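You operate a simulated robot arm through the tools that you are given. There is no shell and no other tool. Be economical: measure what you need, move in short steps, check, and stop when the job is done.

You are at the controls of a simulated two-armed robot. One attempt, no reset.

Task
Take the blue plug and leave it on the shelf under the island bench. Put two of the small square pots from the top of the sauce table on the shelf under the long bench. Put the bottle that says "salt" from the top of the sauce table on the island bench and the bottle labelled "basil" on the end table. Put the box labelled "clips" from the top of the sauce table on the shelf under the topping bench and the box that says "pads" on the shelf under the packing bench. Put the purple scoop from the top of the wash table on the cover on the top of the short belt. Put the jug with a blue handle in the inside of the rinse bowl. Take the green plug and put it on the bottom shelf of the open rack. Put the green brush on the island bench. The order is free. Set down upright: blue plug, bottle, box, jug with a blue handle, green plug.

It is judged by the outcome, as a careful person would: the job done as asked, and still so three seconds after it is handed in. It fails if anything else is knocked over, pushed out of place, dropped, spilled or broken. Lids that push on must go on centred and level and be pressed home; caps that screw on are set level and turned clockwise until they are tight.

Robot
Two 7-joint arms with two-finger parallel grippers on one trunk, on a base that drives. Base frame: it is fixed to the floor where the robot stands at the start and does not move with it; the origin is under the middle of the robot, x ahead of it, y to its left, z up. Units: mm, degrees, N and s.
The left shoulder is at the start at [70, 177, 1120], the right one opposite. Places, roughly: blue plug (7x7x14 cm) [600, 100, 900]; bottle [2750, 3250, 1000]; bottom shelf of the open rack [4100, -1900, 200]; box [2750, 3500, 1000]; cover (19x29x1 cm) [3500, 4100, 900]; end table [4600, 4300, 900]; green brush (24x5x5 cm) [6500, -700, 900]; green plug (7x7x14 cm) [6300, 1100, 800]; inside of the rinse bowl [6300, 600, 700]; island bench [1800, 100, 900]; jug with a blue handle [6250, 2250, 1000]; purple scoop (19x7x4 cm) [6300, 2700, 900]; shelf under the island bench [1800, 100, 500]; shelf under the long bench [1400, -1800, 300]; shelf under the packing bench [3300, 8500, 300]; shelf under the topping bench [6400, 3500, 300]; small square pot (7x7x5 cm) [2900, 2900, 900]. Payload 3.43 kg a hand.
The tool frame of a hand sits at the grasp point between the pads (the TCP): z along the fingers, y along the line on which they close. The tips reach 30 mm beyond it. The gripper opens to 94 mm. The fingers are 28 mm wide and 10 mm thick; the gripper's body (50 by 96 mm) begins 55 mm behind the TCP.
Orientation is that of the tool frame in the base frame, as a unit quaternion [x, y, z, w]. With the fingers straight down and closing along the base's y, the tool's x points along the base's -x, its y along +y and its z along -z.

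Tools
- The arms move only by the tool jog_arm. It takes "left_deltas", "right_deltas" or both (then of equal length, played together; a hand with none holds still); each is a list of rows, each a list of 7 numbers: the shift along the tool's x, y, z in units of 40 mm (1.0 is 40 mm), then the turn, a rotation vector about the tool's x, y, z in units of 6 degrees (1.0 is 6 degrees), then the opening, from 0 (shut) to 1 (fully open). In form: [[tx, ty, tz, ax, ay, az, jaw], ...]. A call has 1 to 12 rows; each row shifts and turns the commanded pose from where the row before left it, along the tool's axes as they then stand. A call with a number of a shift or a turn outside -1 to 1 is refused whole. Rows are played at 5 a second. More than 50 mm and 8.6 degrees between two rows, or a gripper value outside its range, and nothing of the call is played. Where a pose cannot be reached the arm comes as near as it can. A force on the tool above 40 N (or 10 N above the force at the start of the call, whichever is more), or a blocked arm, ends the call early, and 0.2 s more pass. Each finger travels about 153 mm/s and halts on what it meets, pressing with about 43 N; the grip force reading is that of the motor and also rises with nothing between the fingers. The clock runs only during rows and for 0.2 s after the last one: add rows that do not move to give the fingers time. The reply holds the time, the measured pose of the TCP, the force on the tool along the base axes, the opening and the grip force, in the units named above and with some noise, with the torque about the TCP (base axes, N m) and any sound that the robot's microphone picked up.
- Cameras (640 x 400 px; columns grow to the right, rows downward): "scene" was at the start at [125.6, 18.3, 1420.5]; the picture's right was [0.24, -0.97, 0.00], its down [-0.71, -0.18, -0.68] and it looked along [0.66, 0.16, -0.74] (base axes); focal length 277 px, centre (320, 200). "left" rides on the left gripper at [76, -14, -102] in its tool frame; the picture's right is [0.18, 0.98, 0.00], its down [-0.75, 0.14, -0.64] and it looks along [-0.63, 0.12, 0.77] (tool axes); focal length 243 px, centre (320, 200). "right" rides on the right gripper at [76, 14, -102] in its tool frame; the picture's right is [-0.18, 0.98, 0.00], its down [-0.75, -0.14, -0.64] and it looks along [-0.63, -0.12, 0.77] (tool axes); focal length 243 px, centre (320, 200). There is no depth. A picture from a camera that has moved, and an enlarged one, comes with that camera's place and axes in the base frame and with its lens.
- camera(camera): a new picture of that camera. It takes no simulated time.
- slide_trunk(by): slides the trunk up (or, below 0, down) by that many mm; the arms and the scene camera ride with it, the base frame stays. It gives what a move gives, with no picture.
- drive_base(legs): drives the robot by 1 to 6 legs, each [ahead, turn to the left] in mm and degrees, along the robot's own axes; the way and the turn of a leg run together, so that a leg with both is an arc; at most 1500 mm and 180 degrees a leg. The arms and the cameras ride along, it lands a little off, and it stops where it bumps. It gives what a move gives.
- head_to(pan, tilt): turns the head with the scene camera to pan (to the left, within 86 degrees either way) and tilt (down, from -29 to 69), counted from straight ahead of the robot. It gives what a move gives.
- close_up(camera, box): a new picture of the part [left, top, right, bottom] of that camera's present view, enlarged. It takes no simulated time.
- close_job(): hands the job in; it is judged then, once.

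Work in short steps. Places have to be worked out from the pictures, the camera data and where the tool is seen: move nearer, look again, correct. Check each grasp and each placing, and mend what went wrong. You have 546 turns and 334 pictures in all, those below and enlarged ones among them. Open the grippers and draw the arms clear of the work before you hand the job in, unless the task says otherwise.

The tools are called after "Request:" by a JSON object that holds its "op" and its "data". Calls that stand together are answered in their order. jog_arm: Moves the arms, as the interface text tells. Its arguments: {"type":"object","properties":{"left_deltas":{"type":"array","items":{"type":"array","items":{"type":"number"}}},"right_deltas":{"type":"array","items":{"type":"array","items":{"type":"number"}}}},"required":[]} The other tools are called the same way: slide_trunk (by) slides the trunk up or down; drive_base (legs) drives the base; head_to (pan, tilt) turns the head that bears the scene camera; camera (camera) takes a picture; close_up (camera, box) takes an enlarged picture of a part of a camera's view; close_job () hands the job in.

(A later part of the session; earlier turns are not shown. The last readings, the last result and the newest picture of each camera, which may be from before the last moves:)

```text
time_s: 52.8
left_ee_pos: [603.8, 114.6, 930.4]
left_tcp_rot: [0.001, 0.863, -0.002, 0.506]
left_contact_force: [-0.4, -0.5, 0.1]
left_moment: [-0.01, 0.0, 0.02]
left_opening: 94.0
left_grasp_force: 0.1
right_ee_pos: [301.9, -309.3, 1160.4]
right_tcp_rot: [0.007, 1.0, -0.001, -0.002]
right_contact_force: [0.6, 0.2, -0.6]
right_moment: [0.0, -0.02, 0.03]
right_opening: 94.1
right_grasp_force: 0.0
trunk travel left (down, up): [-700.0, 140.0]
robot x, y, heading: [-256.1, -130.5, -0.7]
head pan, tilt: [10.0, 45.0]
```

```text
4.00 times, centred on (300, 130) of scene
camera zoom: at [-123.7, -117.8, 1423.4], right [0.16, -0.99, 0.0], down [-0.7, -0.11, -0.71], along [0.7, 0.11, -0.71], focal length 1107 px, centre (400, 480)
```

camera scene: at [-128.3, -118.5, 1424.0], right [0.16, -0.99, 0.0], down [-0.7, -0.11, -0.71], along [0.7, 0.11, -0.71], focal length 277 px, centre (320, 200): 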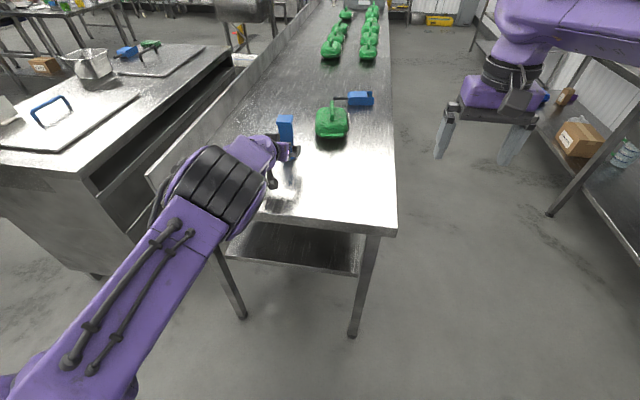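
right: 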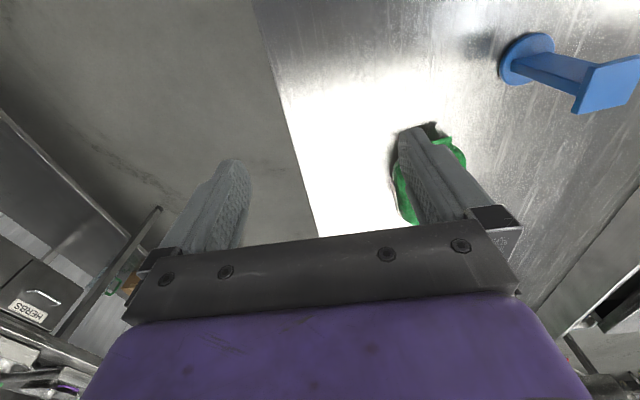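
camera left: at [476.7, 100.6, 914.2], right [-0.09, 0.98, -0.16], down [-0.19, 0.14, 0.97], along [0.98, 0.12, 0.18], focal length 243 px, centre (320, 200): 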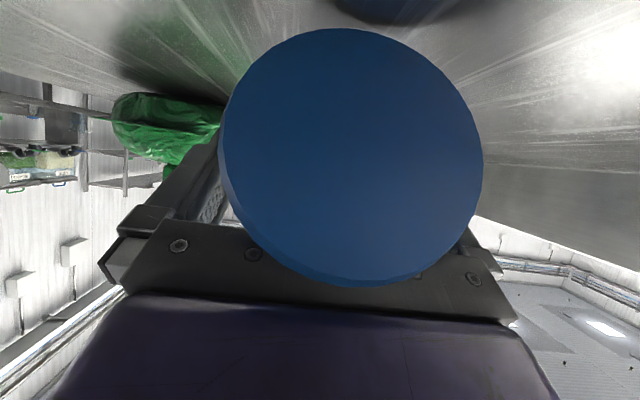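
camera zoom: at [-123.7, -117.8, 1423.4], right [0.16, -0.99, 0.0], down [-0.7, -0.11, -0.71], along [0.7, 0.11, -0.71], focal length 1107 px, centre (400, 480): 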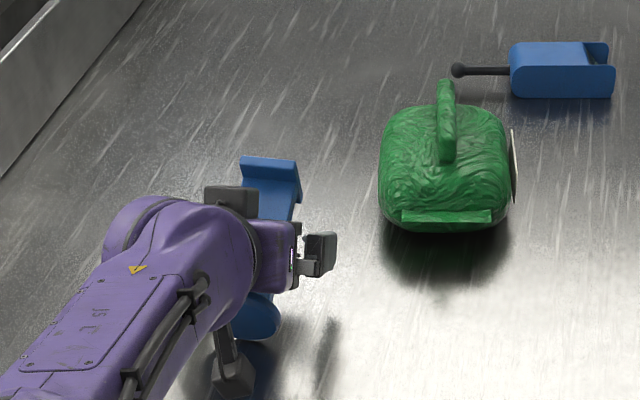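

The plug has tipped onto its side: disc toward the robot (x≈540), top toward +x. Nothing else moved. I raise the trunk so the hand clears it straight up, then look.

Request:
{"op": "slide_trunk", "data": {"by": 135}}

Request:
{"op": "camera", "data": {"camera": "left"}}

Request:
{"op": "camera", "data": {"camera": "scene"}}

```text
time_s: 54.4
left_ee_pos: [602.3, 114.0, 1068.6]
left_tcp_rot: [0.0, 0.861, -0.001, 0.508]
left_contact_force: [-0.3, 0.5, 0.4]
left_moment: [0.03, 0.0, 0.0]
left_opening: 93.8
left_grasp_force: 0.1
right_ee_pos: [300.4, -309.0, 1296.8]
right_tcp_rot: [0.008, 1.0, 0.0, -0.001]
right_contact_force: [0.2, 0.1, 0.7]
right_moment: [0.03, 0.02, -0.01]
right_opening: 94.1
right_grasp_force: 0.0
trunk travel left (down, up): [-835.0, 5.0]
robot x, y, heading: [-254.9, -131.5, -1.1]
head pan, tilt: [10.0, 45.0]
```

```text
307 pictures are left
camera left: at [474.8, 100.6, 1051.0], right [-0.09, 0.98, -0.16], down [-0.2, 0.14, 0.97], along [0.98, 0.12, 0.18], focal length 243 px, centre (320, 200)
```

left: 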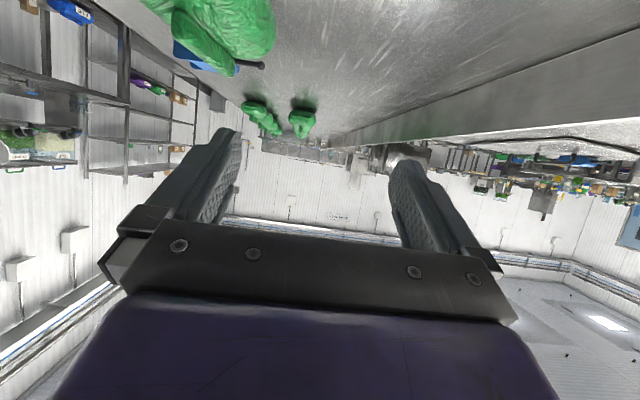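

```text
306 pictures are left
camera scene: at [-126.9, -117.8, 1558.7], right [0.16, -0.99, 0.0], down [-0.7, -0.11, -0.71], along [0.7, 0.11, -0.71], focal length 277 px, centre (320, 200)
```

scene: 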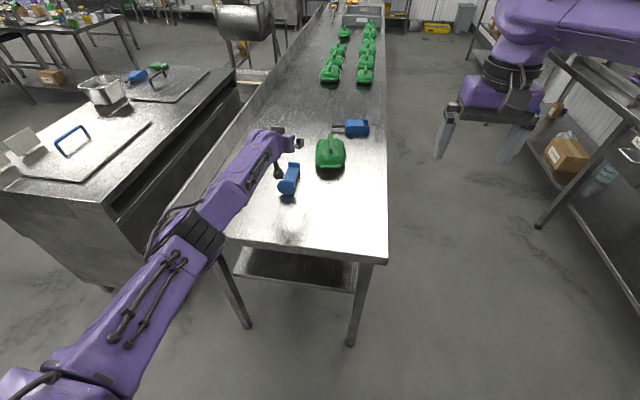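

The plug lies cleanly on the bench. I turn the hand to point straight down above it and look.

Request:
{"op": "jog_arm", "data": {"left_deltas": [[0, 0, 0, 0, 1, 0, 1], [0, 0, 0, 0, 1, 0, 1], [0, 0, 0, 0, 1, 0, 1], [0, 0, 0, 0, 1, 0, 1], [0, 0, 0, 0, 1, 0, 1], [0, 0, 0, 0, 1, 0, 1], [0, 0, 0, 0, 1, 0, 1], [0, 0, 0, 0, 1, 0, 1], [0, 0, 0, 0, 1, 0, 1], [0, 0, 0, 0, 1, 0, 1], [0, 0, 0, 0, 0, 0, 1]]}}

Request:
{"op": "camera", "data": {"camera": "left"}}

Request:
{"op": "close_up", "data": {"camera": "scene", "box": [200, 80, 400, 280]}}

```text
time_s: 56.8
left_ee_pos: [445.4, 173.3, 1063.3]
left_tcp_rot: [0.001, 1.0, 0.0, 0.009]
left_contact_force: [0.1, -0.1, 0.6]
left_moment: [0.01, -0.04, 0.03]
left_opening: 93.9
left_grasp_force: 0.1
left hand out of reach, approached as far as the arm can: row 1, 2, 3, 4, 5, 6, 7, 8, 9, 10
right_ee_pos: [299.5, -309.0, 1296.4]
right_tcp_rot: [0.007, 1.0, 0.001, 0.0]
right_contact_force: [-0.3, 0.4, -0.4]
right_moment: [0.02, -0.02, 0.02]
right_opening: 94.0
right_grasp_force: 0.0
trunk travel left (down, up): [-835.0, 5.0]
robot x, y, heading: [-255.0, -127.0, -1.0]
head pan, tilt: [10.0, 45.0]
```

```text
305 pictures are left
camera left: at [366.8, 159.8, 1163.9], right [-0.18, 0.98, 0.0], down [0.74, 0.14, 0.65], along [0.64, 0.12, -0.76], focal length 243 px, centre (320, 200)
```

left: 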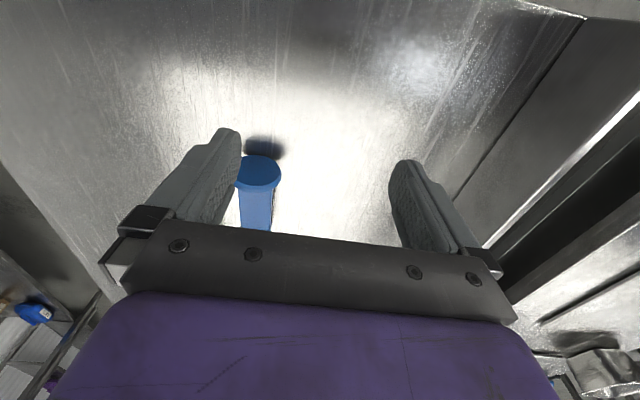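

```text
2.00 times, centred on (300, 180) of scene
camera zoom: at [-126.9, -117.7, 1558.8], right [0.16, -0.99, 0.0], down [-0.7, -0.11, -0.71], along [0.7, 0.11, -0.71], focal length 553 px, centre (360, 240)
```

zoom: 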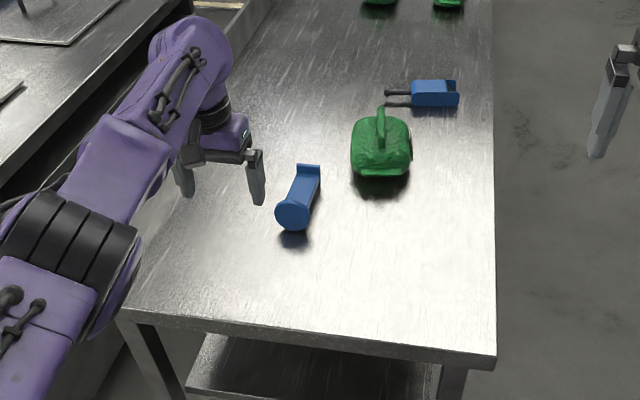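

Plug lies from about (549,112) to (680,100). I drive forward 250 mm so it is within the downward reach.

Request:
{"op": "drive_base", "data": {"legs": [[250, 0]]}}

Request:
{"op": "jog_arm", "data": {"left_deltas": [[0.5, -0.5, 0, 0, 0.6, 0.3, 1], [0.5, -0.5, 0, 0, 0.6, 0.3, 1], [0.3, -0.5, 0, 0, 0.5, 0.2, 1], [0, 0, 0, 0, 0, 0, 1]]}}

Request:
{"op": "camera", "data": {"camera": "left"}}

Request:
{"op": "close_up", "data": {"camera": "scene", "box": [200, 150, 400, 350]}}

```text
time_s: 58.6
left_ee_pos: [694.5, 167.3, 1065.5]
left_tcp_rot: [0.001, 1.0, -0.001, 0.01]
left_contact_force: [0.7, 0.0, -0.1]
left_moment: [0.0, 0.03, -0.02]
left_opening: 94.0
left_grasp_force: 0.0
right_ee_pos: [547.8, -314.2, 1297.7]
right_tcp_rot: [0.009, 1.0, 0.001, 0.001]
right_contact_force: [-0.6, 0.0, 0.8]
right_moment: [0.01, -0.02, 0.02]
right_opening: 93.9
right_grasp_force: 0.1
trunk travel left (down, up): [-835.0, 5.0]
robot x, y, heading: [-4.9, -133.3, -1.1]
head pan, tilt: [10.0, 45.0]
```

```text
time_s: 59.6
left_ee_pos: [640.7, 108.3, 1065.4]
left_tcp_rot: [0.044, 0.996, 0.0, -0.079]
left_contact_force: [0.6, -0.1, 0.3]
left_moment: [-0.02, 0.02, 0.01]
left_opening: 94.2
left_grasp_force: 0.1
right_ee_pos: [549.1, -314.8, 1297.6]
right_tcp_rot: [0.009, 1.0, 0.0, 0.0]
right_contact_force: [0.6, 0.6, 0.0]
right_moment: [0.04, -0.01, 0.04]
right_opening: 93.8
right_grasp_force: 0.0
trunk travel left (down, up): [-835.0, 5.0]
robot x, y, heading: [-9.7, -132.6, -0.9]
head pan, tilt: [10.0, 45.0]
```

```text
303 pictures are left
camera left: at [581.2, 100.3, 1178.0], right [-0.09, 1.0, 0.02], down [0.86, 0.07, 0.51], along [0.51, 0.07, -0.86], focal length 243 px, centre (320, 200)
```

left: 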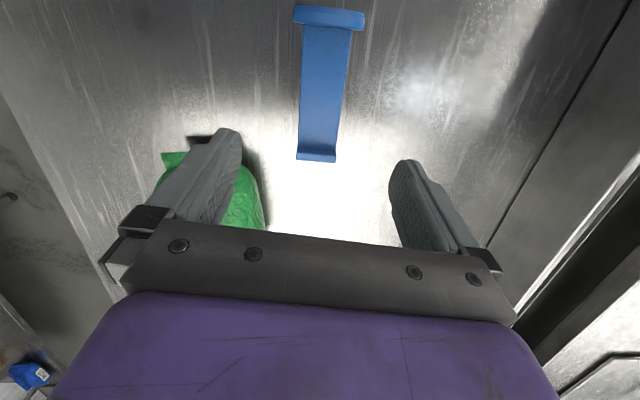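

```text
2.00 times, centred on (300, 250) of scene
camera zoom: at [122.6, -122.2, 1558.9], right [0.16, -0.99, 0.0], down [-0.7, -0.11, -0.71], along [0.7, 0.11, -0.71], focal length 553 px, centre (360, 100)
```

zoom: 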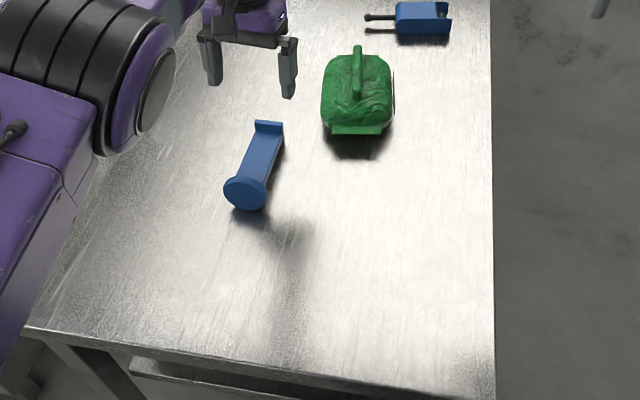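

The plug's axis is about parallel to x, from x≈552 to 675 at y≈108. I descend 100 mm over its upper shaft and check.

Request:
{"op": "jog_arm", "data": {"left_deltas": [[-0.1, 0, 0.85, 0, 0, -0.15, 1], [-0.1, 0, 0.85, 0, 0, -0.15, 1], [-0.1, 0, 0.8, 0, 0, -0.15, 1], [0, 0, 0, 0, 0, 0, 1]]}}

Request:
{"op": "camera", "data": {"camera": "left"}}

Request:
{"op": "close_up", "data": {"camera": "scene", "box": [200, 150, 400, 350]}}

```text
time_s: 60.6
left_ee_pos: [638.2, 109.7, 963.4]
left_tcp_rot: [0.019, 0.997, 0.003, -0.08]
left_contact_force: [-0.8, 0.3, -0.4]
left_moment: [-0.01, -0.01, 0.0]
left_opening: 94.1
left_grasp_force: 0.0
right_ee_pos: [548.5, -314.8, 1296.6]
right_tcp_rot: [0.009, 1.0, 0.0, -0.001]
right_contact_force: [-0.2, 0.0, -0.9]
right_moment: [0.03, -0.03, 0.0]
right_opening: 94.0
right_grasp_force: 0.0
trunk travel left (down, up): [-835.0, 5.0]
robot x, y, heading: [-5.3, -130.4, -1.0]
head pan, tilt: [10.0, 45.0]
```

```text
301 pictures are left
camera left: at [578.1, 96.7, 1077.1], right [-0.14, 0.99, 0.03], down [0.85, 0.11, 0.51], along [0.51, 0.1, -0.86], focal length 243 px, centre (320, 200)
```

left: 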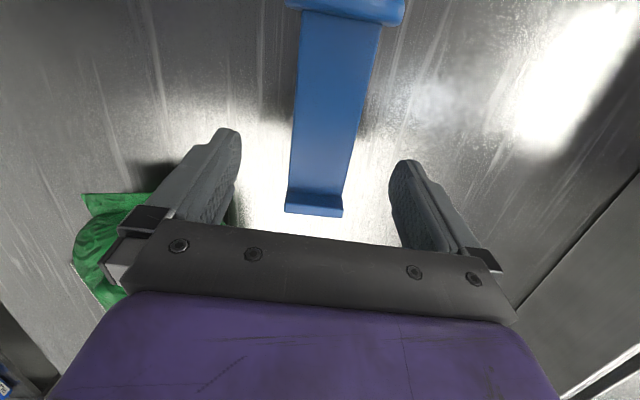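

```text
2.00 times, centred on (300, 250) of scene
camera zoom: at [122.8, -122.1, 1558.9], right [0.16, -0.99, 0.0], down [-0.7, -0.11, -0.71], along [0.7, 0.11, -0.71], focal length 553 px, centre (360, 100)
```

zoom: 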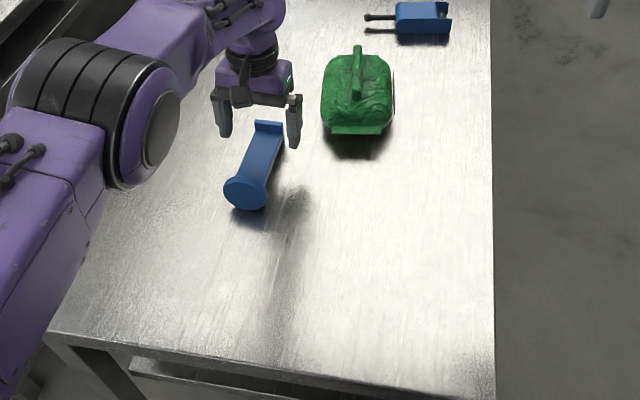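

The shaft is centred between the fingers (y≈111). I descend 40 mm to z≈924 and close.

Request:
{"op": "jog_arm", "data": {"left_deltas": [[0, 0.03, 0.5, 0, 0, 0, 1], [0, 0, 0.5, 0, 0, 0, 1], [0, 0, 0, 0, 0, 0, 0.3], [0, 0, 0, 0, 0, 0, 0], [0, 0, 0, 0, 0, 0, 0], [0, 0, 0, 0, 0, 0, 0]]}}

Request:
{"op": "jog_arm", "data": {"left_deltas": [[0, 0, -0.8, 0, 0, 0, 0], [0, 0, -0.8, 0, 0, 0, 0], [0, 0, -0.8, 0, 0, 0, 0], [0, 0, 0, 0, 0, 0, 0]]}}

Request:
{"op": "camera", "data": {"camera": "left"}}

```text
time_s: 62.0
left_ee_pos: [632.1, 111.7, 924.6]
left_tcp_rot: [0.021, 0.997, 0.001, -0.081]
left_contact_force: [-0.2, 0.6, -0.1]
left_moment: [0.0, -0.07, 0.04]
left_opening: 43.7
left_grasp_force: 42.8
right_ee_pos: [548.7, -312.8, 1297.1]
right_tcp_rot: [0.01, 1.0, -0.001, 0.0]
right_contact_force: [0.0, 0.7, 0.1]
right_moment: [0.02, 0.01, 0.01]
right_opening: 94.0
right_grasp_force: 0.1
trunk travel left (down, up): [-835.0, 5.0]
robot x, y, heading: [-6.6, -137.0, -1.0]
head pan, tilt: [10.0, 45.0]
```

```text
time_s: 63.0
left_ee_pos: [647.2, 110.4, 1019.9]
left_tcp_rot: [0.02, 0.997, 0.002, -0.081]
left_contact_force: [0.1, -0.9, -2.5]
left_moment: [-0.03, -0.11, 0.02]
left_opening: 43.5
left_grasp_force: 42.7
right_ee_pos: [548.5, -313.7, 1297.4]
right_tcp_rot: [0.008, 1.0, 0.0, 0.0]
right_contact_force: [1.2, -0.7, -0.1]
right_moment: [-0.02, 0.03, 0.0]
right_opening: 93.9
right_grasp_force: 0.0
trunk travel left (down, up): [-835.0, 5.0]
robot x, y, heading: [-6.1, -135.8, -0.9]
head pan, tilt: [10.0, 45.0]
```

```text
299 pictures are left
camera left: at [587.5, 98.3, 1133.1], right [-0.14, 0.99, 0.03], down [0.85, 0.11, 0.51], along [0.51, 0.1, -0.86], focal length 243 px, centre (320, 200)
```

left: 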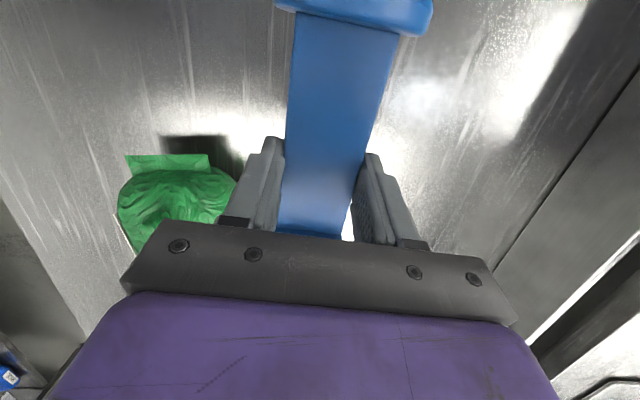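

Grasp is firm (43.5 mm). I tuck the right arm back, then reverse 430 mm to clear the bench before lowering the trunk.

Request:
{"op": "jog_arm", "data": {"right_deltas": [[0.8, -0.2, 0, 0, 0, 0, 1], [0.8, -0.2, 0, 0, 0, 0, 1], [0.8, -0.2, 0, 0, 0, 0, 1], [0.8, -0.2, 0, 0, 0, 0, 1], [0.8, -0.2, 0, 0, 0, 0, 1], [0.8, -0.2, 0, 0, 0, 0, 1], [0.8, -0.2, 0, 0, 0, 0, 1], [0.8, -0.2, 0, 0, 0, 0, 1]]}}

Request:
{"op": "drive_base", "data": {"legs": [[-430, 0]]}}

Request:
{"op": "camera", "data": {"camera": "scene"}}

```text
time_s: 64.8
left_ee_pos: [644.6, 109.8, 1020.0]
left_tcp_rot: [0.021, 0.997, 0.003, -0.079]
left_contact_force: [-0.1, 0.2, -2.4]
left_moment: [-0.03, -0.07, 0.01]
left_opening: 43.0
left_grasp_force: 43.0
right_ee_pos: [289.9, -375.9, 1296.7]
right_tcp_rot: [0.008, 1.0, 0.0, 0.001]
right_contact_force: [0.2, -0.4, -0.1]
right_moment: [0.01, -0.02, -0.02]
right_opening: 93.7
right_grasp_force: 0.0
trunk travel left (down, up): [-835.0, 5.0]
robot x, y, heading: [-5.3, -135.1, -0.9]
head pan, tilt: [10.0, 45.0]
```

```text
time_s: 67.4
left_ee_pos: [220.3, 120.0, 1018.4]
left_tcp_rot: [0.017, 0.997, 0.001, -0.08]
left_contact_force: [-1.1, 0.1, -1.5]
left_moment: [-0.02, -0.12, -0.01]
left_opening: 43.4
left_grasp_force: 42.7
right_ee_pos: [-130.9, -366.3, 1295.2]
right_tcp_rot: [0.005, 1.0, 0.0, -0.001]
right_contact_force: [-0.1, -0.8, 0.5]
right_moment: [-0.06, 0.0, 0.0]
right_opening: 94.1
right_grasp_force: 0.0
trunk travel left (down, up): [-835.0, 5.0]
robot x, y, heading: [-430.4, -126.1, -0.6]
head pan, tilt: [10.0, 45.0]
```

```text
298 pictures are left
camera scene: at [-300.7, -115.4, 1558.6], right [0.16, -0.99, 0.0], down [-0.7, -0.12, -0.71], along [0.7, 0.12, -0.71], focal length 277 px, centre (320, 200)
```

scene: 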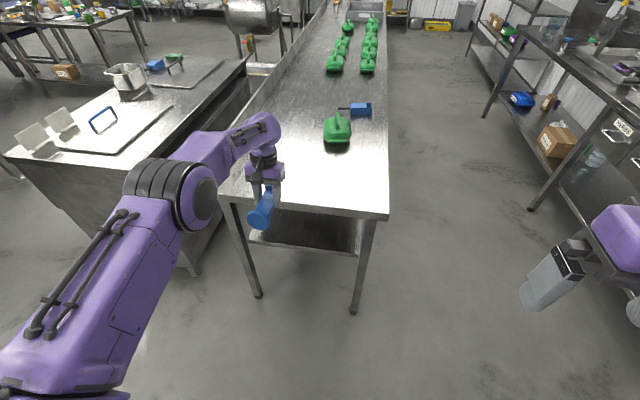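

Clear. Now I rotate the hand −90° about its closing axis so the plug becomes upright, shifting a bit outward to ease the arm.

Request:
{"op": "jog_arm", "data": {"left_deltas": [[0, 0.25, -0.3, 0, -1, 0, 0], [0, 0.25, -0.3, 0, -1, 0, 0], [0, 0.25, -0.3, 0, -1, 0, 0], [0, 0.25, -0.3, 0, -1, 0, 0], [0, 0.25, -0.3, 0, -1, 0, 0], [0, 0.25, -0.3, 0, -1, 0, 0], [-0.3, 0.25, 0, 0, -1, 0, 0], [-0.3, 0.25, 0, 0, -1, 0, 0], [-0.3, 0, 0, 0, -1, 0, 0], [-0.3, 0, 0, 0, -1, 0, 0], [-0.3, 0, 0, 0, -1, 0, 0], [-0.3, 0, 0, 0, -1, 0, 0]]}}

Request:
{"op": "jog_arm", "data": {"left_deltas": [[0, 0, 0, 0, -1, 0, 0], [0, 0, 0, 0, -1, 0, 0], [0, 0, 0, 0, -1, 0, 0], [0, 0, 0, 0, 0, 0, 0]]}}

Request:
{"op": "camera", "data": {"camera": "scene"}}

```text
time_s: 70.0
left_ee_pos: [268.5, 197.7, 1138.9]
left_tcp_rot: [0.015, 0.853, -0.009, 0.522]
left_contact_force: [-0.1, -0.4, -2.2]
left_moment: [0.02, -0.02, 0.0]
left_opening: 43.2
left_grasp_force: 43.1
right_ee_pos: [-132.3, -365.9, 1296.4]
right_tcp_rot: [0.005, 1.0, 0.0, 0.0]
right_contact_force: [-1.2, 0.0, 0.3]
right_moment: [0.01, 0.01, -0.01]
right_opening: 94.3
right_grasp_force: 0.0
trunk travel left (down, up): [-835.0, 5.0]
robot x, y, heading: [-427.1, -127.1, -0.6]
head pan, tilt: [10.0, 45.0]
```

```text
time_s: 71.0
left_ee_pos: [268.3, 197.8, 1136.7]
left_tcp_rot: [0.014, 0.761, -0.012, 0.649]
left_contact_force: [0.6, 0.3, -2.1]
left_moment: [-0.01, 0.05, 0.02]
left_opening: 43.3
left_grasp_force: 43.2
right_ee_pos: [-132.2, -366.1, 1296.5]
right_tcp_rot: [0.004, 1.0, 0.001, 0.0]
right_contact_force: [0.6, 0.0, -0.3]
right_moment: [-0.01, -0.01, 0.01]
right_opening: 94.1
right_grasp_force: 0.1
trunk travel left (down, up): [-835.0, 5.0]
robot x, y, heading: [-431.6, -128.0, -0.5]
head pan, tilt: [10.0, 45.0]
```

```text
297 pictures are left
camera scene: at [-302.4, -115.2, 1558.8], right [0.16, -0.99, 0.0], down [-0.7, -0.12, -0.71], along [0.7, 0.12, -0.71], focal length 277 px, centre (320, 200)
```

scene: 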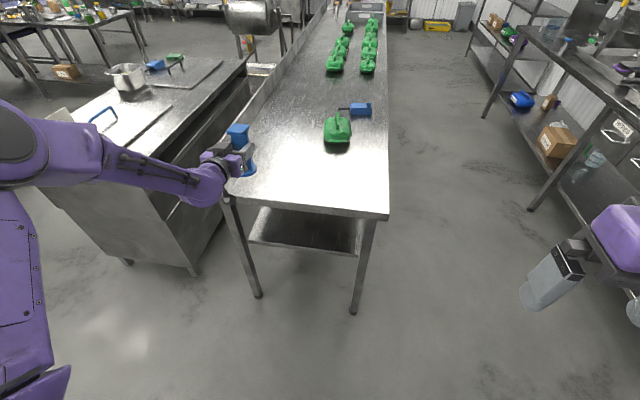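

Plug is upright at θ≈81°. To keep the forearm away from the bench's left leg, I shift the robot ~150 mm to the right, while still high.

Request:
{"op": "drive_base", "data": {"legs": [[0, -40], [240, 0], [0, 40], [-190, 0]]}}

Request:
{"op": "slide_trunk", "data": {"by": -480}}

Request:
{"op": "head_to", "data": {"pan": 15, "tilt": 35}}

Request:
{"op": "camera", "data": {"camera": "scene"}}

```text
time_s: 77.7
left_ee_pos: [261.8, 47.1, 1134.9]
left_tcp_rot: [0.013, 0.762, -0.01, 0.647]
left_contact_force: [0.1, -0.6, -2.1]
left_moment: [0.03, 0.02, -0.01]
left_opening: 43.3
left_grasp_force: 42.8
right_ee_pos: [-135.9, -519.4, 1294.7]
right_tcp_rot: [0.004, 1.0, 0.0, -0.002]
right_contact_force: [0.1, -0.7, -0.3]
right_moment: [-0.02, 0.05, 0.03]
right_opening: 93.9
right_grasp_force: 0.1
trunk travel left (down, up): [-835.0, 5.0]
robot x, y, heading: [-440.6, -282.4, -0.2]
head pan, tilt: [10.0, 45.0]
```

```text
refused: -480 is not a number from -400 to 400
```

```text
time_s: 78.4
left_ee_pos: [259.1, 47.6, 1136.9]
left_tcp_rot: [0.012, 0.761, -0.01, 0.649]
left_contact_force: [0.4, 0.1, -2.1]
left_moment: [0.01, 0.04, -0.03]
left_opening: 43.1
left_grasp_force: 42.3
right_ee_pos: [-139.8, -519.7, 1296.4]
right_tcp_rot: [0.003, 1.0, -0.001, -0.001]
right_contact_force: [0.1, 0.1, -0.6]
right_moment: [-0.01, 0.0, 0.01]
right_opening: 94.1
right_grasp_force: 0.0
trunk travel left (down, up): [-835.0, 5.0]
robot x, y, heading: [-441.1, -278.3, -0.3]
head pan, tilt: [15.0, 35.0]
```

```text
296 pictures are left
camera scene: at [-305.5, -259.4, 1573.7], right [0.25, -0.97, 0.0], down [-0.56, -0.14, -0.82], along [0.79, 0.21, -0.57], focal length 277 px, centre (320, 200)
```

scene: 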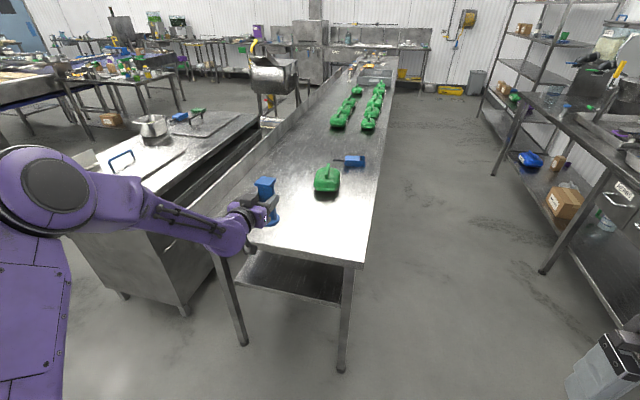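

Now I lower the trunk in two steps.

Request:
{"op": "slide_trunk", "data": {"by": -400}}

Request:
{"op": "slide_trunk", "data": {"by": -80}}

Request:
{"op": "camera", "data": {"camera": "scene"}}

```text
time_s: 82.2
left_ee_pos: [259.1, 47.9, 737.4]
left_tcp_rot: [0.012, 0.761, -0.01, 0.648]
left_contact_force: [0.2, -0.1, -2.4]
left_moment: [0.01, 0.05, -0.04]
left_opening: 43.4
left_grasp_force: 43.4
right_ee_pos: [-139.5, -518.1, 896.9]
right_tcp_rot: [0.003, 1.0, 0.0, 0.0]
right_contact_force: [-0.4, 0.6, -0.1]
right_moment: [-0.03, 0.02, -0.01]
right_opening: 93.8
right_grasp_force: 0.0
trunk travel left (down, up): [-435.0, 405.0]
robot x, y, heading: [-438.7, -282.6, -0.3]
head pan, tilt: [15.0, 35.0]
```

```text
time_s: 83.4
left_ee_pos: [259.4, 47.1, 657.2]
left_tcp_rot: [0.012, 0.76, -0.01, 0.649]
left_contact_force: [1.2, 0.1, -1.7]
left_moment: [0.01, 0.07, -0.02]
left_opening: 43.3
left_grasp_force: 42.7
right_ee_pos: [-139.1, -519.3, 814.8]
right_tcp_rot: [0.004, 1.0, 0.0, 0.001]
right_contact_force: [-1.0, -0.4, -0.5]
right_moment: [0.02, 0.0, 0.03]
right_opening: 93.9
right_grasp_force: 0.0
trunk travel left (down, up): [-355.0, 485.0]
robot x, y, heading: [-441.2, -278.8, -0.3]
head pan, tilt: [15.0, 35.0]
```

```text
295 pictures are left
camera scene: at [-305.0, -259.6, 1093.7], right [0.25, -0.97, 0.0], down [-0.56, -0.14, -0.82], along [0.79, 0.21, -0.57], focal length 277 px, centre (320, 200)
```

scene: 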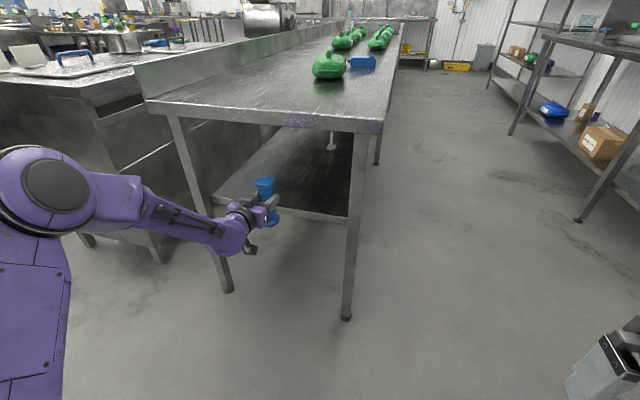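

Triangulating: shelf top z≈500, front edge x≈405, between y −170 and 330. Plug bottom is ~84 mm below the TCP, i.e. ~573 now. I drive ahead 245 mm.

Request:
{"op": "drive_base", "data": {"legs": [[245, 0]]}}

Request:
{"op": "close_up", "data": {"camera": "scene", "box": [120, 120, 440, 320]}}

Request:
{"op": "camera", "data": {"camera": "left"}}

```text
time_s: 85.2
left_ee_pos: [503.8, 45.4, 656.1]
left_tcp_rot: [0.012, 0.761, -0.01, 0.648]
left_contact_force: [-0.4, -0.5, -2.1]
left_moment: [-0.01, -0.01, -0.04]
left_opening: 43.2
left_grasp_force: 43.1
right_ee_pos: [107.4, -521.2, 816.1]
right_tcp_rot: [0.004, 1.0, 0.001, -0.001]
right_contact_force: [0.0, 0.4, 0.2]
right_moment: [-0.02, 0.02, -0.01]
right_opening: 93.7
right_grasp_force: 0.2
trunk travel left (down, up): [-355.0, 485.0]
robot x, y, heading: [-193.2, -280.6, -0.3]
head pan, tilt: [15.0, 35.0]
```

```text
2.00 times, centred on (280, 220) of scene
camera zoom: at [-59.0, -261.2, 1093.5], right [0.25, -0.97, 0.0], down [-0.56, -0.14, -0.82], along [0.79, 0.21, -0.57], focal length 553 px, centre (400, 160)
```

zoom: 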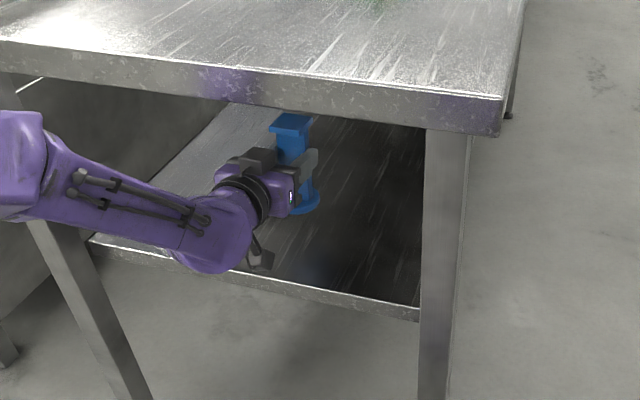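

```text
293 pictures are left
camera left: at [390.8, 35.0, 597.7], right [0.0, 0.98, -0.18], down [-0.51, 0.16, 0.85], along [0.86, 0.09, 0.5], focal length 243 px, centre (320, 200)
```

left: 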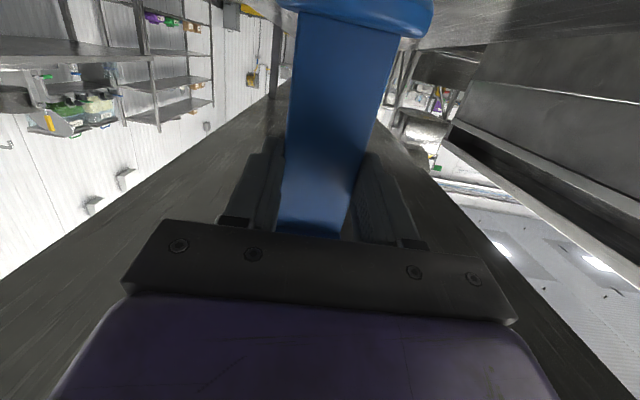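

I lower 55 mm with the trunk, then view the gap.

Request:
{"op": "slide_trunk", "data": {"by": -55}}

Request:
{"op": "close_up", "data": {"camera": "scene", "box": [200, 140, 360, 240]}}

```text
time_s: 86.2
left_ee_pos: [504.1, 45.3, 607.1]
left_tcp_rot: [0.012, 0.759, -0.01, 0.651]
left_contact_force: [3.3, 2.4, 13.1]
left_moment: [0.16, -0.84, 0.08]
left_opening: 43.3
left_grasp_force: 43.4
right_ee_pos: [105.3, -520.8, 762.0]
right_tcp_rot: [0.004, 1.0, 0.0, 0.001]
right_contact_force: [-0.7, 0.5, 0.1]
right_moment: [-0.04, -0.04, 0.02]
right_opening: 94.0
right_grasp_force: 0.0
trunk travel left (down, up): [-300.0, 540.0]
robot x, y, heading: [-192.2, -279.4, -0.5]
head pan, tilt: [15.0, 35.0]
```

```text
4.00 times, centred on (280, 190) of scene
camera zoom: at [-61.6, -261.8, 1039.2], right [0.25, -0.97, 0.0], down [-0.55, -0.14, -0.82], along [0.79, 0.21, -0.57], focal length 1107 px, centre (480, 240)
```

zoom: 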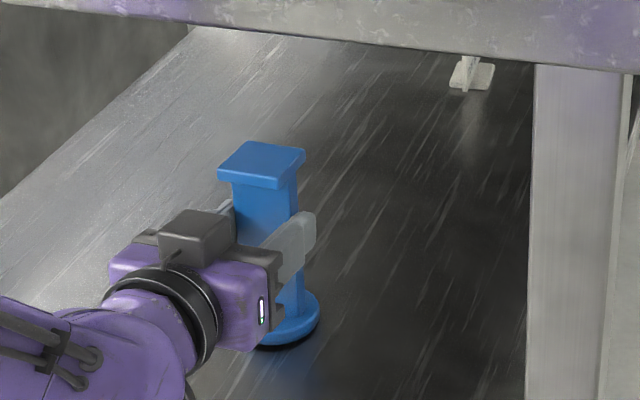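

Contact at TCP z≈607 (13 N), so the shelf is ~523. I ease up 4 mm, and open the fingers.

Request:
{"op": "jog_arm", "data": {"left_deltas": [[-0.06, 0, 0, 0, 0, 0, 0], [0, 0, 0, 0, 0, 0, 0.55], [0, 0, 0, 0, 0, 0, 0.7], [0, 0, 0, 0, 0, 0, 1], [0, 0, 0, 0, 0, 0, 1]]}}

Request:
{"op": "close_up", "data": {"camera": "scene", "box": [200, 140, 360, 240]}}

Request:
{"op": "camera", "data": {"camera": "left"}}

```text
time_s: 87.3
left_ee_pos: [504.9, 45.2, 605.3]
left_tcp_rot: [0.011, 0.761, -0.009, 0.648]
left_contact_force: [-0.6, 0.1, -0.6]
left_moment: [-0.03, 0.04, -0.01]
left_opening: 93.7
left_grasp_force: 0.1
right_ee_pos: [105.4, -520.9, 761.6]
right_tcp_rot: [0.004, 1.0, 0.0, 0.0]
right_contact_force: [0.3, 0.5, -0.1]
right_moment: [-0.03, 0.04, 0.01]
right_opening: 94.0
right_grasp_force: 0.1
trunk travel left (down, up): [-300.0, 540.0]
robot x, y, heading: [-192.8, -285.3, -0.5]
head pan, tilt: [15.0, 35.0]
```

```text
4.00 times, centred on (280, 190) of scene
camera zoom: at [-60.1, -261.3, 1038.7], right [0.25, -0.97, 0.0], down [-0.56, -0.14, -0.82], along [0.79, 0.21, -0.57], focal length 1107 px, centre (480, 240)
```

zoom: 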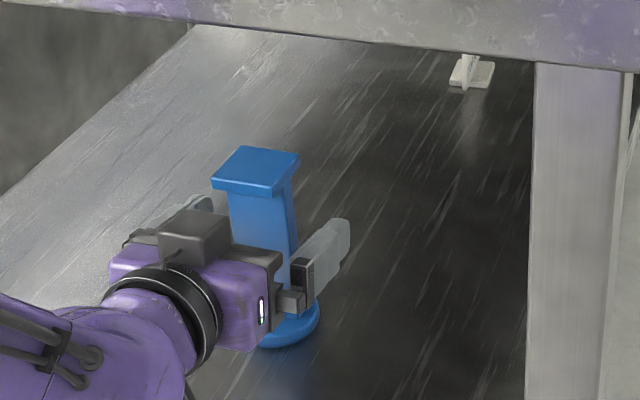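

```text
290 pictures are left
camera left: at [390.9, 34.9, 545.9], right [0.0, 0.98, -0.18], down [-0.51, 0.16, 0.85], along [0.86, 0.09, 0.5], focal length 243 px, centre (320, 200)
```

left: 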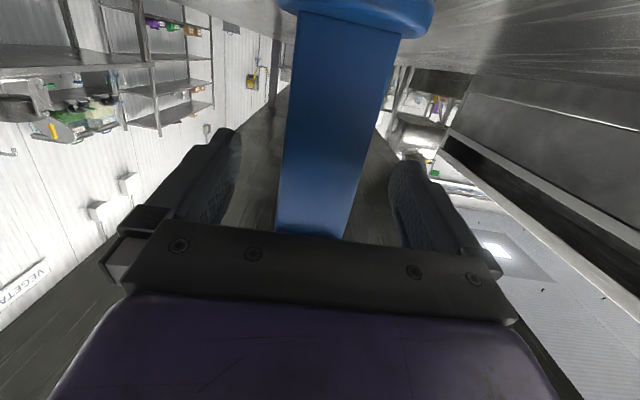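

The plug stands free. I back away 60 mm and check before leaving.

Request:
{"op": "drive_base", "data": {"legs": [[-60, 0]]}}

Request:
{"op": "close_up", "data": {"camera": "scene", "box": [200, 120, 360, 220]}}

```text
time_s: 88.3
left_ee_pos: [444.1, 46.8, 605.5]
left_tcp_rot: [0.012, 0.761, -0.009, 0.649]
left_contact_force: [-0.6, 0.5, 0.3]
left_moment: [-0.01, 0.01, -0.01]
left_opening: 93.9
left_grasp_force: 0.1
right_ee_pos: [45.1, -519.9, 761.6]
right_tcp_rot: [0.003, 1.0, 0.0, 0.001]
right_contact_force: [-0.1, -0.5, -0.5]
right_moment: [0.03, -0.06, -0.01]
right_opening: 94.2
right_grasp_force: 0.0
trunk travel left (down, up): [-300.0, 540.0]
robot x, y, heading: [-253.6, -280.6, -0.7]
head pan, tilt: [15.0, 35.0]
```

```text
4.00 times, centred on (280, 170) of scene
camera zoom: at [-121.0, -260.9, 1038.8], right [0.25, -0.97, 0.0], down [-0.55, -0.14, -0.82], along [0.79, 0.21, -0.57], focal length 1107 px, centre (480, 320)
```

zoom: 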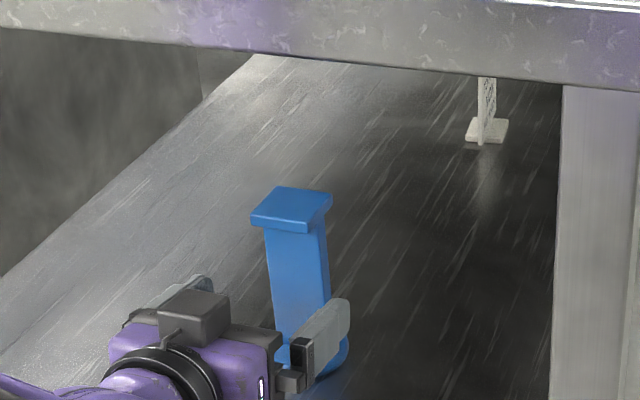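

Blue plug is upright on the shelf. I back out further, raise the trunk, and bring the left hand to a compact pointing-down pose.

Request:
{"op": "drive_base", "data": {"legs": [[-220, 0]]}}

Request:
{"op": "slide_trunk", "data": {"by": 400}}

Request:
{"op": "jog_arm", "data": {"left_deltas": [[0, 0, -0.8, 0, 1, 0, 1], [0, 0, -0.8, 0, 1, 0, 1], [0, 0, -0.8, 0, 1, 0, 1], [0, 0, -0.8, 0, 1, 0, 1], [0, 0, -0.8, 0, 1, 0, 1], [0, 0, -0.8, 0, 1, 0, 1], [0.8, 0, 0, 0, 1, 0, 1], [0.8, 0, 0, 0, 1, 0, 1], [0.8, 0, 0, 0, 1, 0, 1], [0.8, 0, 0, 0, 1, 0, 1], [0.8, 0, 0, 0, 1, 0, 1], [0.8, 0, 0, 0, 1, 0, 1]]}}

Request:
{"op": "head_to", "data": {"pan": 0, "tilt": 25}}

Request:
{"op": "camera", "data": {"camera": "scene"}}

```text
time_s: 90.0
left_ee_pos: [226.2, 47.2, 605.2]
left_tcp_rot: [0.012, 0.761, -0.01, 0.649]
left_contact_force: [0.6, 0.6, -0.2]
left_moment: [-0.01, 0.01, 0.03]
left_opening: 94.0
left_grasp_force: 0.1
right_ee_pos: [-173.8, -519.1, 760.2]
right_tcp_rot: [0.004, 1.0, 0.0, 0.0]
right_contact_force: [-0.6, 0.0, 0.0]
right_moment: [-0.02, -0.02, 0.03]
right_opening: 93.9
right_grasp_force: 0.1
trunk travel left (down, up): [-300.0, 540.0]
robot x, y, heading: [-474.1, -285.3, -0.5]
head pan, tilt: [15.0, 35.0]
```

```text
time_s: 93.8
left_ee_pos: [224.9, 48.1, 1004.5]
left_tcp_rot: [0.013, 0.761, -0.01, 0.649]
left_contact_force: [0.2, 0.2, -0.5]
left_moment: [0.04, 0.01, -0.02]
left_opening: 93.9
left_grasp_force: 0.0
right_ee_pos: [-173.8, -518.6, 1161.2]
right_tcp_rot: [0.004, 1.0, 0.001, 0.0]
right_contact_force: [0.0, -0.5, 0.0]
right_moment: [0.0, 0.01, 0.01]
right_opening: 93.7
right_grasp_force: 0.1
trunk travel left (down, up): [-700.0, 140.0]
robot x, y, heading: [-472.5, -279.0, -0.4]
head pan, tilt: [15.0, 35.0]
```

```text
time_s: 96.4
left_ee_pos: [-113.7, 57.1, 987.9]
left_tcp_rot: [0.012, 0.997, -0.009, 0.075]
left_contact_force: [-0.2, 0.8, -0.2]
left_moment: [0.01, 0.0, 0.01]
left_opening: 93.9
left_grasp_force: 0.0
left hand out of reach, approached as far as the arm can: row 5, 6
right_ee_pos: [-174.5, -518.5, 1160.4]
right_tcp_rot: [0.003, 1.0, 0.0, 0.0]
right_contact_force: [-1.1, -0.1, -0.7]
right_moment: [-0.02, 0.02, 0.02]
right_opening: 93.9
right_grasp_force: 0.1
trunk travel left (down, up): [-700.0, 140.0]
robot x, y, heading: [-473.3, -282.5, -0.4]
head pan, tilt: [15.0, 35.0]
```

```text
time_s: 97.2
left_ee_pos: [-111.5, 56.2, 988.1]
left_tcp_rot: [0.014, 0.997, -0.01, 0.078]
left_contact_force: [0.8, 0.1, 0.4]
left_moment: [-0.04, -0.03, 0.03]
left_opening: 93.8
left_grasp_force: 0.0
right_ee_pos: [-173.9, -518.7, 1161.4]
right_tcp_rot: [0.004, 1.0, 0.0, 0.001]
right_contact_force: [0.0, -0.6, -0.6]
right_moment: [0.0, 0.03, -0.01]
right_opening: 94.0
right_grasp_force: 0.0
trunk travel left (down, up): [-700.0, 140.0]
robot x, y, heading: [-475.5, -279.8, -0.5]
head pan, tilt: [0.0, 25.0]
```

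```text
288 pictures are left
camera scene: at [-332.7, -282.2, 1454.4], right [-0.01, -1.0, 0.0], down [-0.42, 0.0, -0.91], along [0.91, -0.01, -0.42], focal length 277 px, centre (320, 200)
```

scene: 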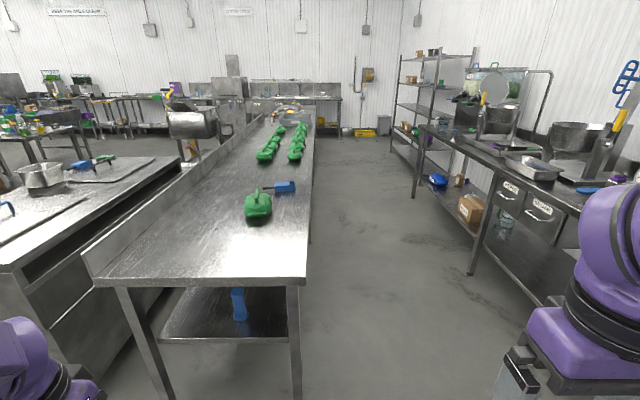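

Now I turn left 90° and look along the route.

Request:
{"op": "drive_base", "data": {"legs": [[0, 90]]}}

Request:
{"op": "camera", "data": {"camera": "scene"}}

```text
time_s: 101.4
left_ee_pos: [-811.3, 80.4, 989.2]
left_tcp_rot: [-0.696, 0.714, 0.049, 0.062]
left_contact_force: [-0.5, 0.1, 0.3]
left_moment: [-0.01, -0.03, -0.02]
left_opening: 93.6
left_grasp_force: 0.0
right_ee_pos: [-235.1, 20.2, 1161.1]
right_tcp_rot: [-0.706, 0.708, 0.0, 0.0]
right_contact_force: [0.2, 0.1, 0.6]
right_moment: [0.04, 0.0, -0.02]
right_opening: 94.1
right_grasp_force: 0.0
trunk travel left (down, up): [-700.0, 140.0]
robot x, y, heading: [-475.7, -282.7, 89.7]
head pan, tilt: [0.0, 25.0]
```

```text
287 pictures are left
camera scene: at [-474.4, -139.1, 1454.4], right [1.0, 0.0, 0.0], down [0.0, -0.42, -0.91], along [0.0, 0.91, -0.42], focal length 277 px, centre (320, 200)
```

scene: 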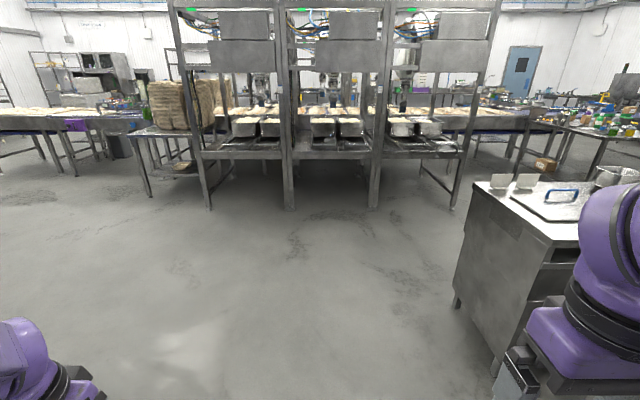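

The corridor is clear between the left table (ends y≈1300) and the line (y≈2790). I drive to y≈2000 and turn toward +x.

Request:
{"op": "drive_base", "data": {"legs": [[1200, 0], [1080, 0], [0, -90]]}}

Request:
{"op": "camera", "data": {"camera": "scene"}}

```text
time_s: 116.5
left_ee_pos: [-84.6, 2335.5, 988.5]
left_tcp_rot: [0.019, 0.997, -0.012, 0.077]
left_contact_force: [-0.5, -0.4, -0.2]
left_moment: [-0.02, 0.03, -0.01]
left_opening: 94.0
left_grasp_force: 0.1
right_ee_pos: [-152.0, 1761.3, 1161.4]
right_tcp_rot: [0.009, 1.0, 0.0, -0.001]
right_contact_force: [0.6, 0.1, 0.3]
right_moment: [-0.02, -0.04, -0.03]
right_opening: 94.0
right_grasp_force: 0.1
trunk travel left (down, up): [-700.0, 140.0]
robot x, y, heading: [-450.3, 2002.8, -1.1]
head pan, tilt: [0.0, 25.0]
```

```text
286 pictures are left
camera scene: at [-309.3, 1999.2, 1454.4], right [-0.02, -1.0, 0.0], down [-0.42, 0.01, -0.91], along [0.91, -0.02, -0.42], focal length 277 px, centre (320, 200)
```

scene: 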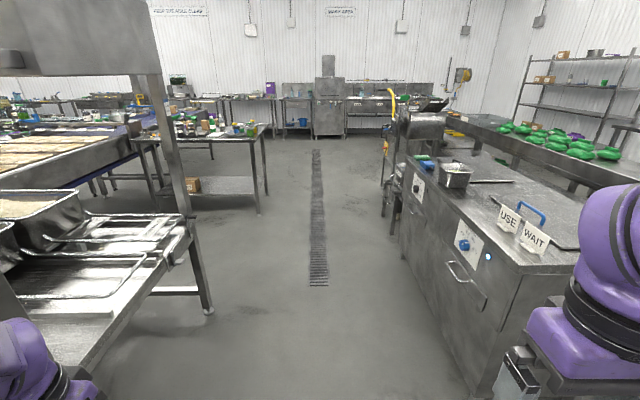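

The sauce table starts near x≈2500, y≈2650. I drive closer and look at what lies around it.

Request:
{"op": "drive_base", "data": {"legs": [[1300, 1], [700, 0]]}}

Request:
{"op": "head_to", "data": {"pan": 50, "tilt": 25}}

Request:
{"op": "camera", "data": {"camera": "scene"}}

```text
time_s: 126.4
left_ee_pos: [1893.5, 2337.7, 988.0]
left_tcp_rot: [0.01, 0.997, -0.012, 0.078]
left_contact_force: [-0.1, 0.4, -0.8]
left_moment: [0.01, 0.03, 0.03]
left_opening: 94.2
left_grasp_force: 0.1
right_ee_pos: [1835.8, 1761.4, 1161.5]
right_tcp_rot: [0.0, 1.0, -0.001, 0.0]
right_contact_force: [-0.2, -0.3, -1.1]
right_moment: [0.0, 0.0, 0.01]
right_opening: 93.9
right_grasp_force: 0.1
trunk travel left (down, up): [-700.0, 140.0]
robot x, y, heading: [1534.2, 1998.0, 0.1]
head pan, tilt: [0.0, 25.0]
```

```text
time_s: 127.6
left_ee_pos: [1894.2, 2336.1, 988.3]
left_tcp_rot: [0.01, 0.997, -0.012, 0.078]
left_contact_force: [-0.8, 0.2, 0.5]
left_moment: [-0.02, -0.01, 0.02]
left_opening: 93.8
left_grasp_force: 0.1
right_ee_pos: [1836.1, 1761.6, 1161.0]
right_tcp_rot: [0.0, 1.0, 0.0, 0.0]
right_contact_force: [-0.1, 0.9, 0.8]
right_moment: [-0.04, 0.03, 0.0]
right_opening: 93.9
right_grasp_force: 0.0
trunk travel left (down, up): [-700.0, 140.0]
robot x, y, heading: [1536.2, 1995.6, 0.2]
head pan, tilt: [50.0, 25.0]
```

```text
285 pictures are left
camera scene: at [1642.0, 2067.3, 1454.4], right [0.77, -0.64, 0.0], down [-0.27, -0.32, -0.91], along [0.58, 0.69, -0.42], focal length 277 px, centre (320, 200)
```

scene: 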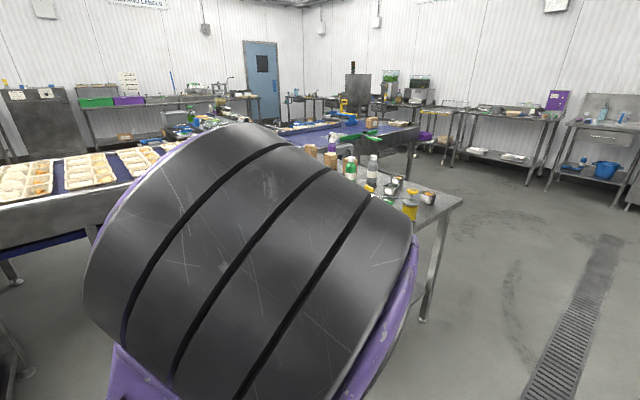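

The elbow blocks the view; I turn the body left and look straight ahead.

Request:
{"op": "head_to", "data": {"pan": 0, "tilt": 25}}

Request:
{"op": "drive_base", "data": {"legs": [[0, 60]]}}

Request:
{"op": "camera", "data": {"camera": "scene"}}

```text
time_s: 128.8
left_ee_pos: [1893.4, 2336.5, 987.0]
left_tcp_rot: [0.01, 0.997, -0.013, 0.078]
left_contact_force: [-0.2, 0.1, 1.1]
left_moment: [0.01, 0.03, 0.02]
left_opening: 93.9
left_grasp_force: 0.1
right_ee_pos: [1835.5, 1761.3, 1160.7]
right_tcp_rot: [0.0, 1.0, 0.0, 0.0]
right_contact_force: [0.3, 0.2, 0.3]
right_moment: [0.0, -0.02, 0.02]
right_opening: 94.0
right_grasp_force: 0.0
trunk travel left (down, up): [-700.0, 140.0]
robot x, y, heading: [1532.5, 1996.2, 0.1]
head pan, tilt: [0.0, 25.0]
```

```text
time_s: 131.8
left_ee_pos: [1416.8, 2478.5, 988.9]
left_tcp_rot: [-0.493, 0.866, 0.029, 0.074]
left_contact_force: [-0.6, -0.5, 0.3]
left_moment: [-0.02, -0.01, 0.01]
left_opening: 93.8
left_grasp_force: 0.1
right_ee_pos: [1888.5, 2143.4, 1160.5]
right_tcp_rot: [-0.503, 0.864, 0.0, 0.0]
right_contact_force: [-0.3, 0.1, -0.3]
right_moment: [0.0, 0.02, -0.01]
right_opening: 94.1
right_grasp_force: 0.0
trunk travel left (down, up): [-700.0, 140.0]
robot x, y, heading: [1533.3, 1996.4, 60.3]
head pan, tilt: [0.0, 25.0]
```

```text
284 pictures are left
camera scene: at [1602.8, 2120.5, 1454.4], right [0.87, -0.49, 0.0], down [-0.21, -0.37, -0.91], along [0.45, 0.79, -0.42], focal length 277 px, centre (320, 200)
```

scene: 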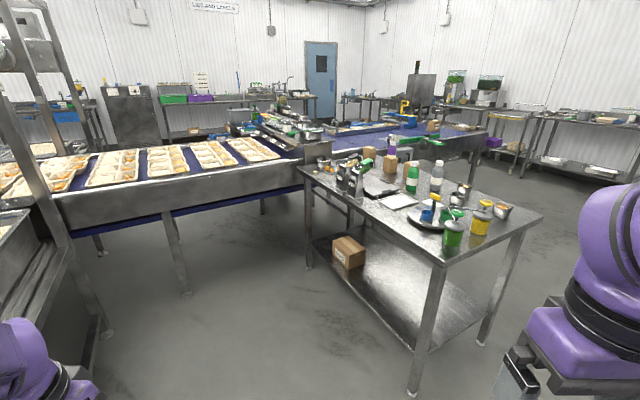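

The sauce table spans x≈2350–3060, y≈2590–3800; its −x side is free floor. I drive to about (1900,3100) facing +x.

Request:
{"op": "drive_base", "data": {"legs": [[0, 11], [1160, 0], [0, -71]]}}

Request:
{"op": "camera", "data": {"camera": "scene"}}

```text
time_s: 141.5
left_ee_pos: [2251.3, 3438.4, 987.1]
left_tcp_rot: [0.0, 0.997, -0.012, 0.077]
left_contact_force: [0.0, -0.2, 0.4]
left_moment: [0.01, -0.01, 0.0]
left_opening: 93.9
left_grasp_force: 0.0
right_ee_pos: [2204.5, 2863.0, 1160.4]
right_tcp_rot: [-0.01, 1.0, 0.0, 0.0]
right_contact_force: [-0.5, -0.1, -0.5]
right_moment: [-0.02, -0.02, -0.01]
right_opening: 94.0
right_grasp_force: 0.0
trunk travel left (down, up): [-700.0, 140.0]
robot x, y, heading: [1899.9, 3091.6, 1.2]
head pan, tilt: [0.0, 25.0]
```

```text
283 pictures are left
camera scene: at [2039.6, 3094.5, 1454.4], right [0.02, -1.0, 0.0], down [-0.42, -0.01, -0.91], along [0.91, 0.02, -0.42], focal length 277 px, centre (320, 200)
```

scene: 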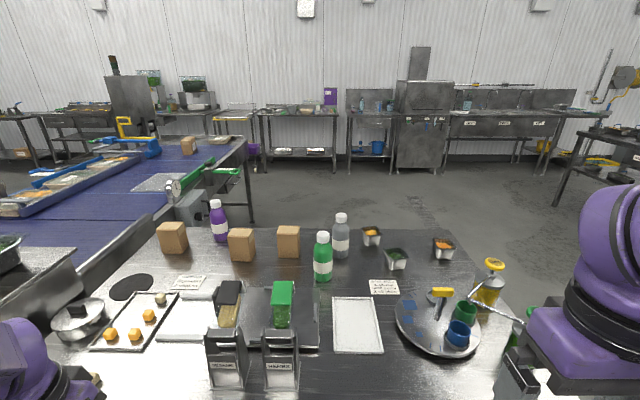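

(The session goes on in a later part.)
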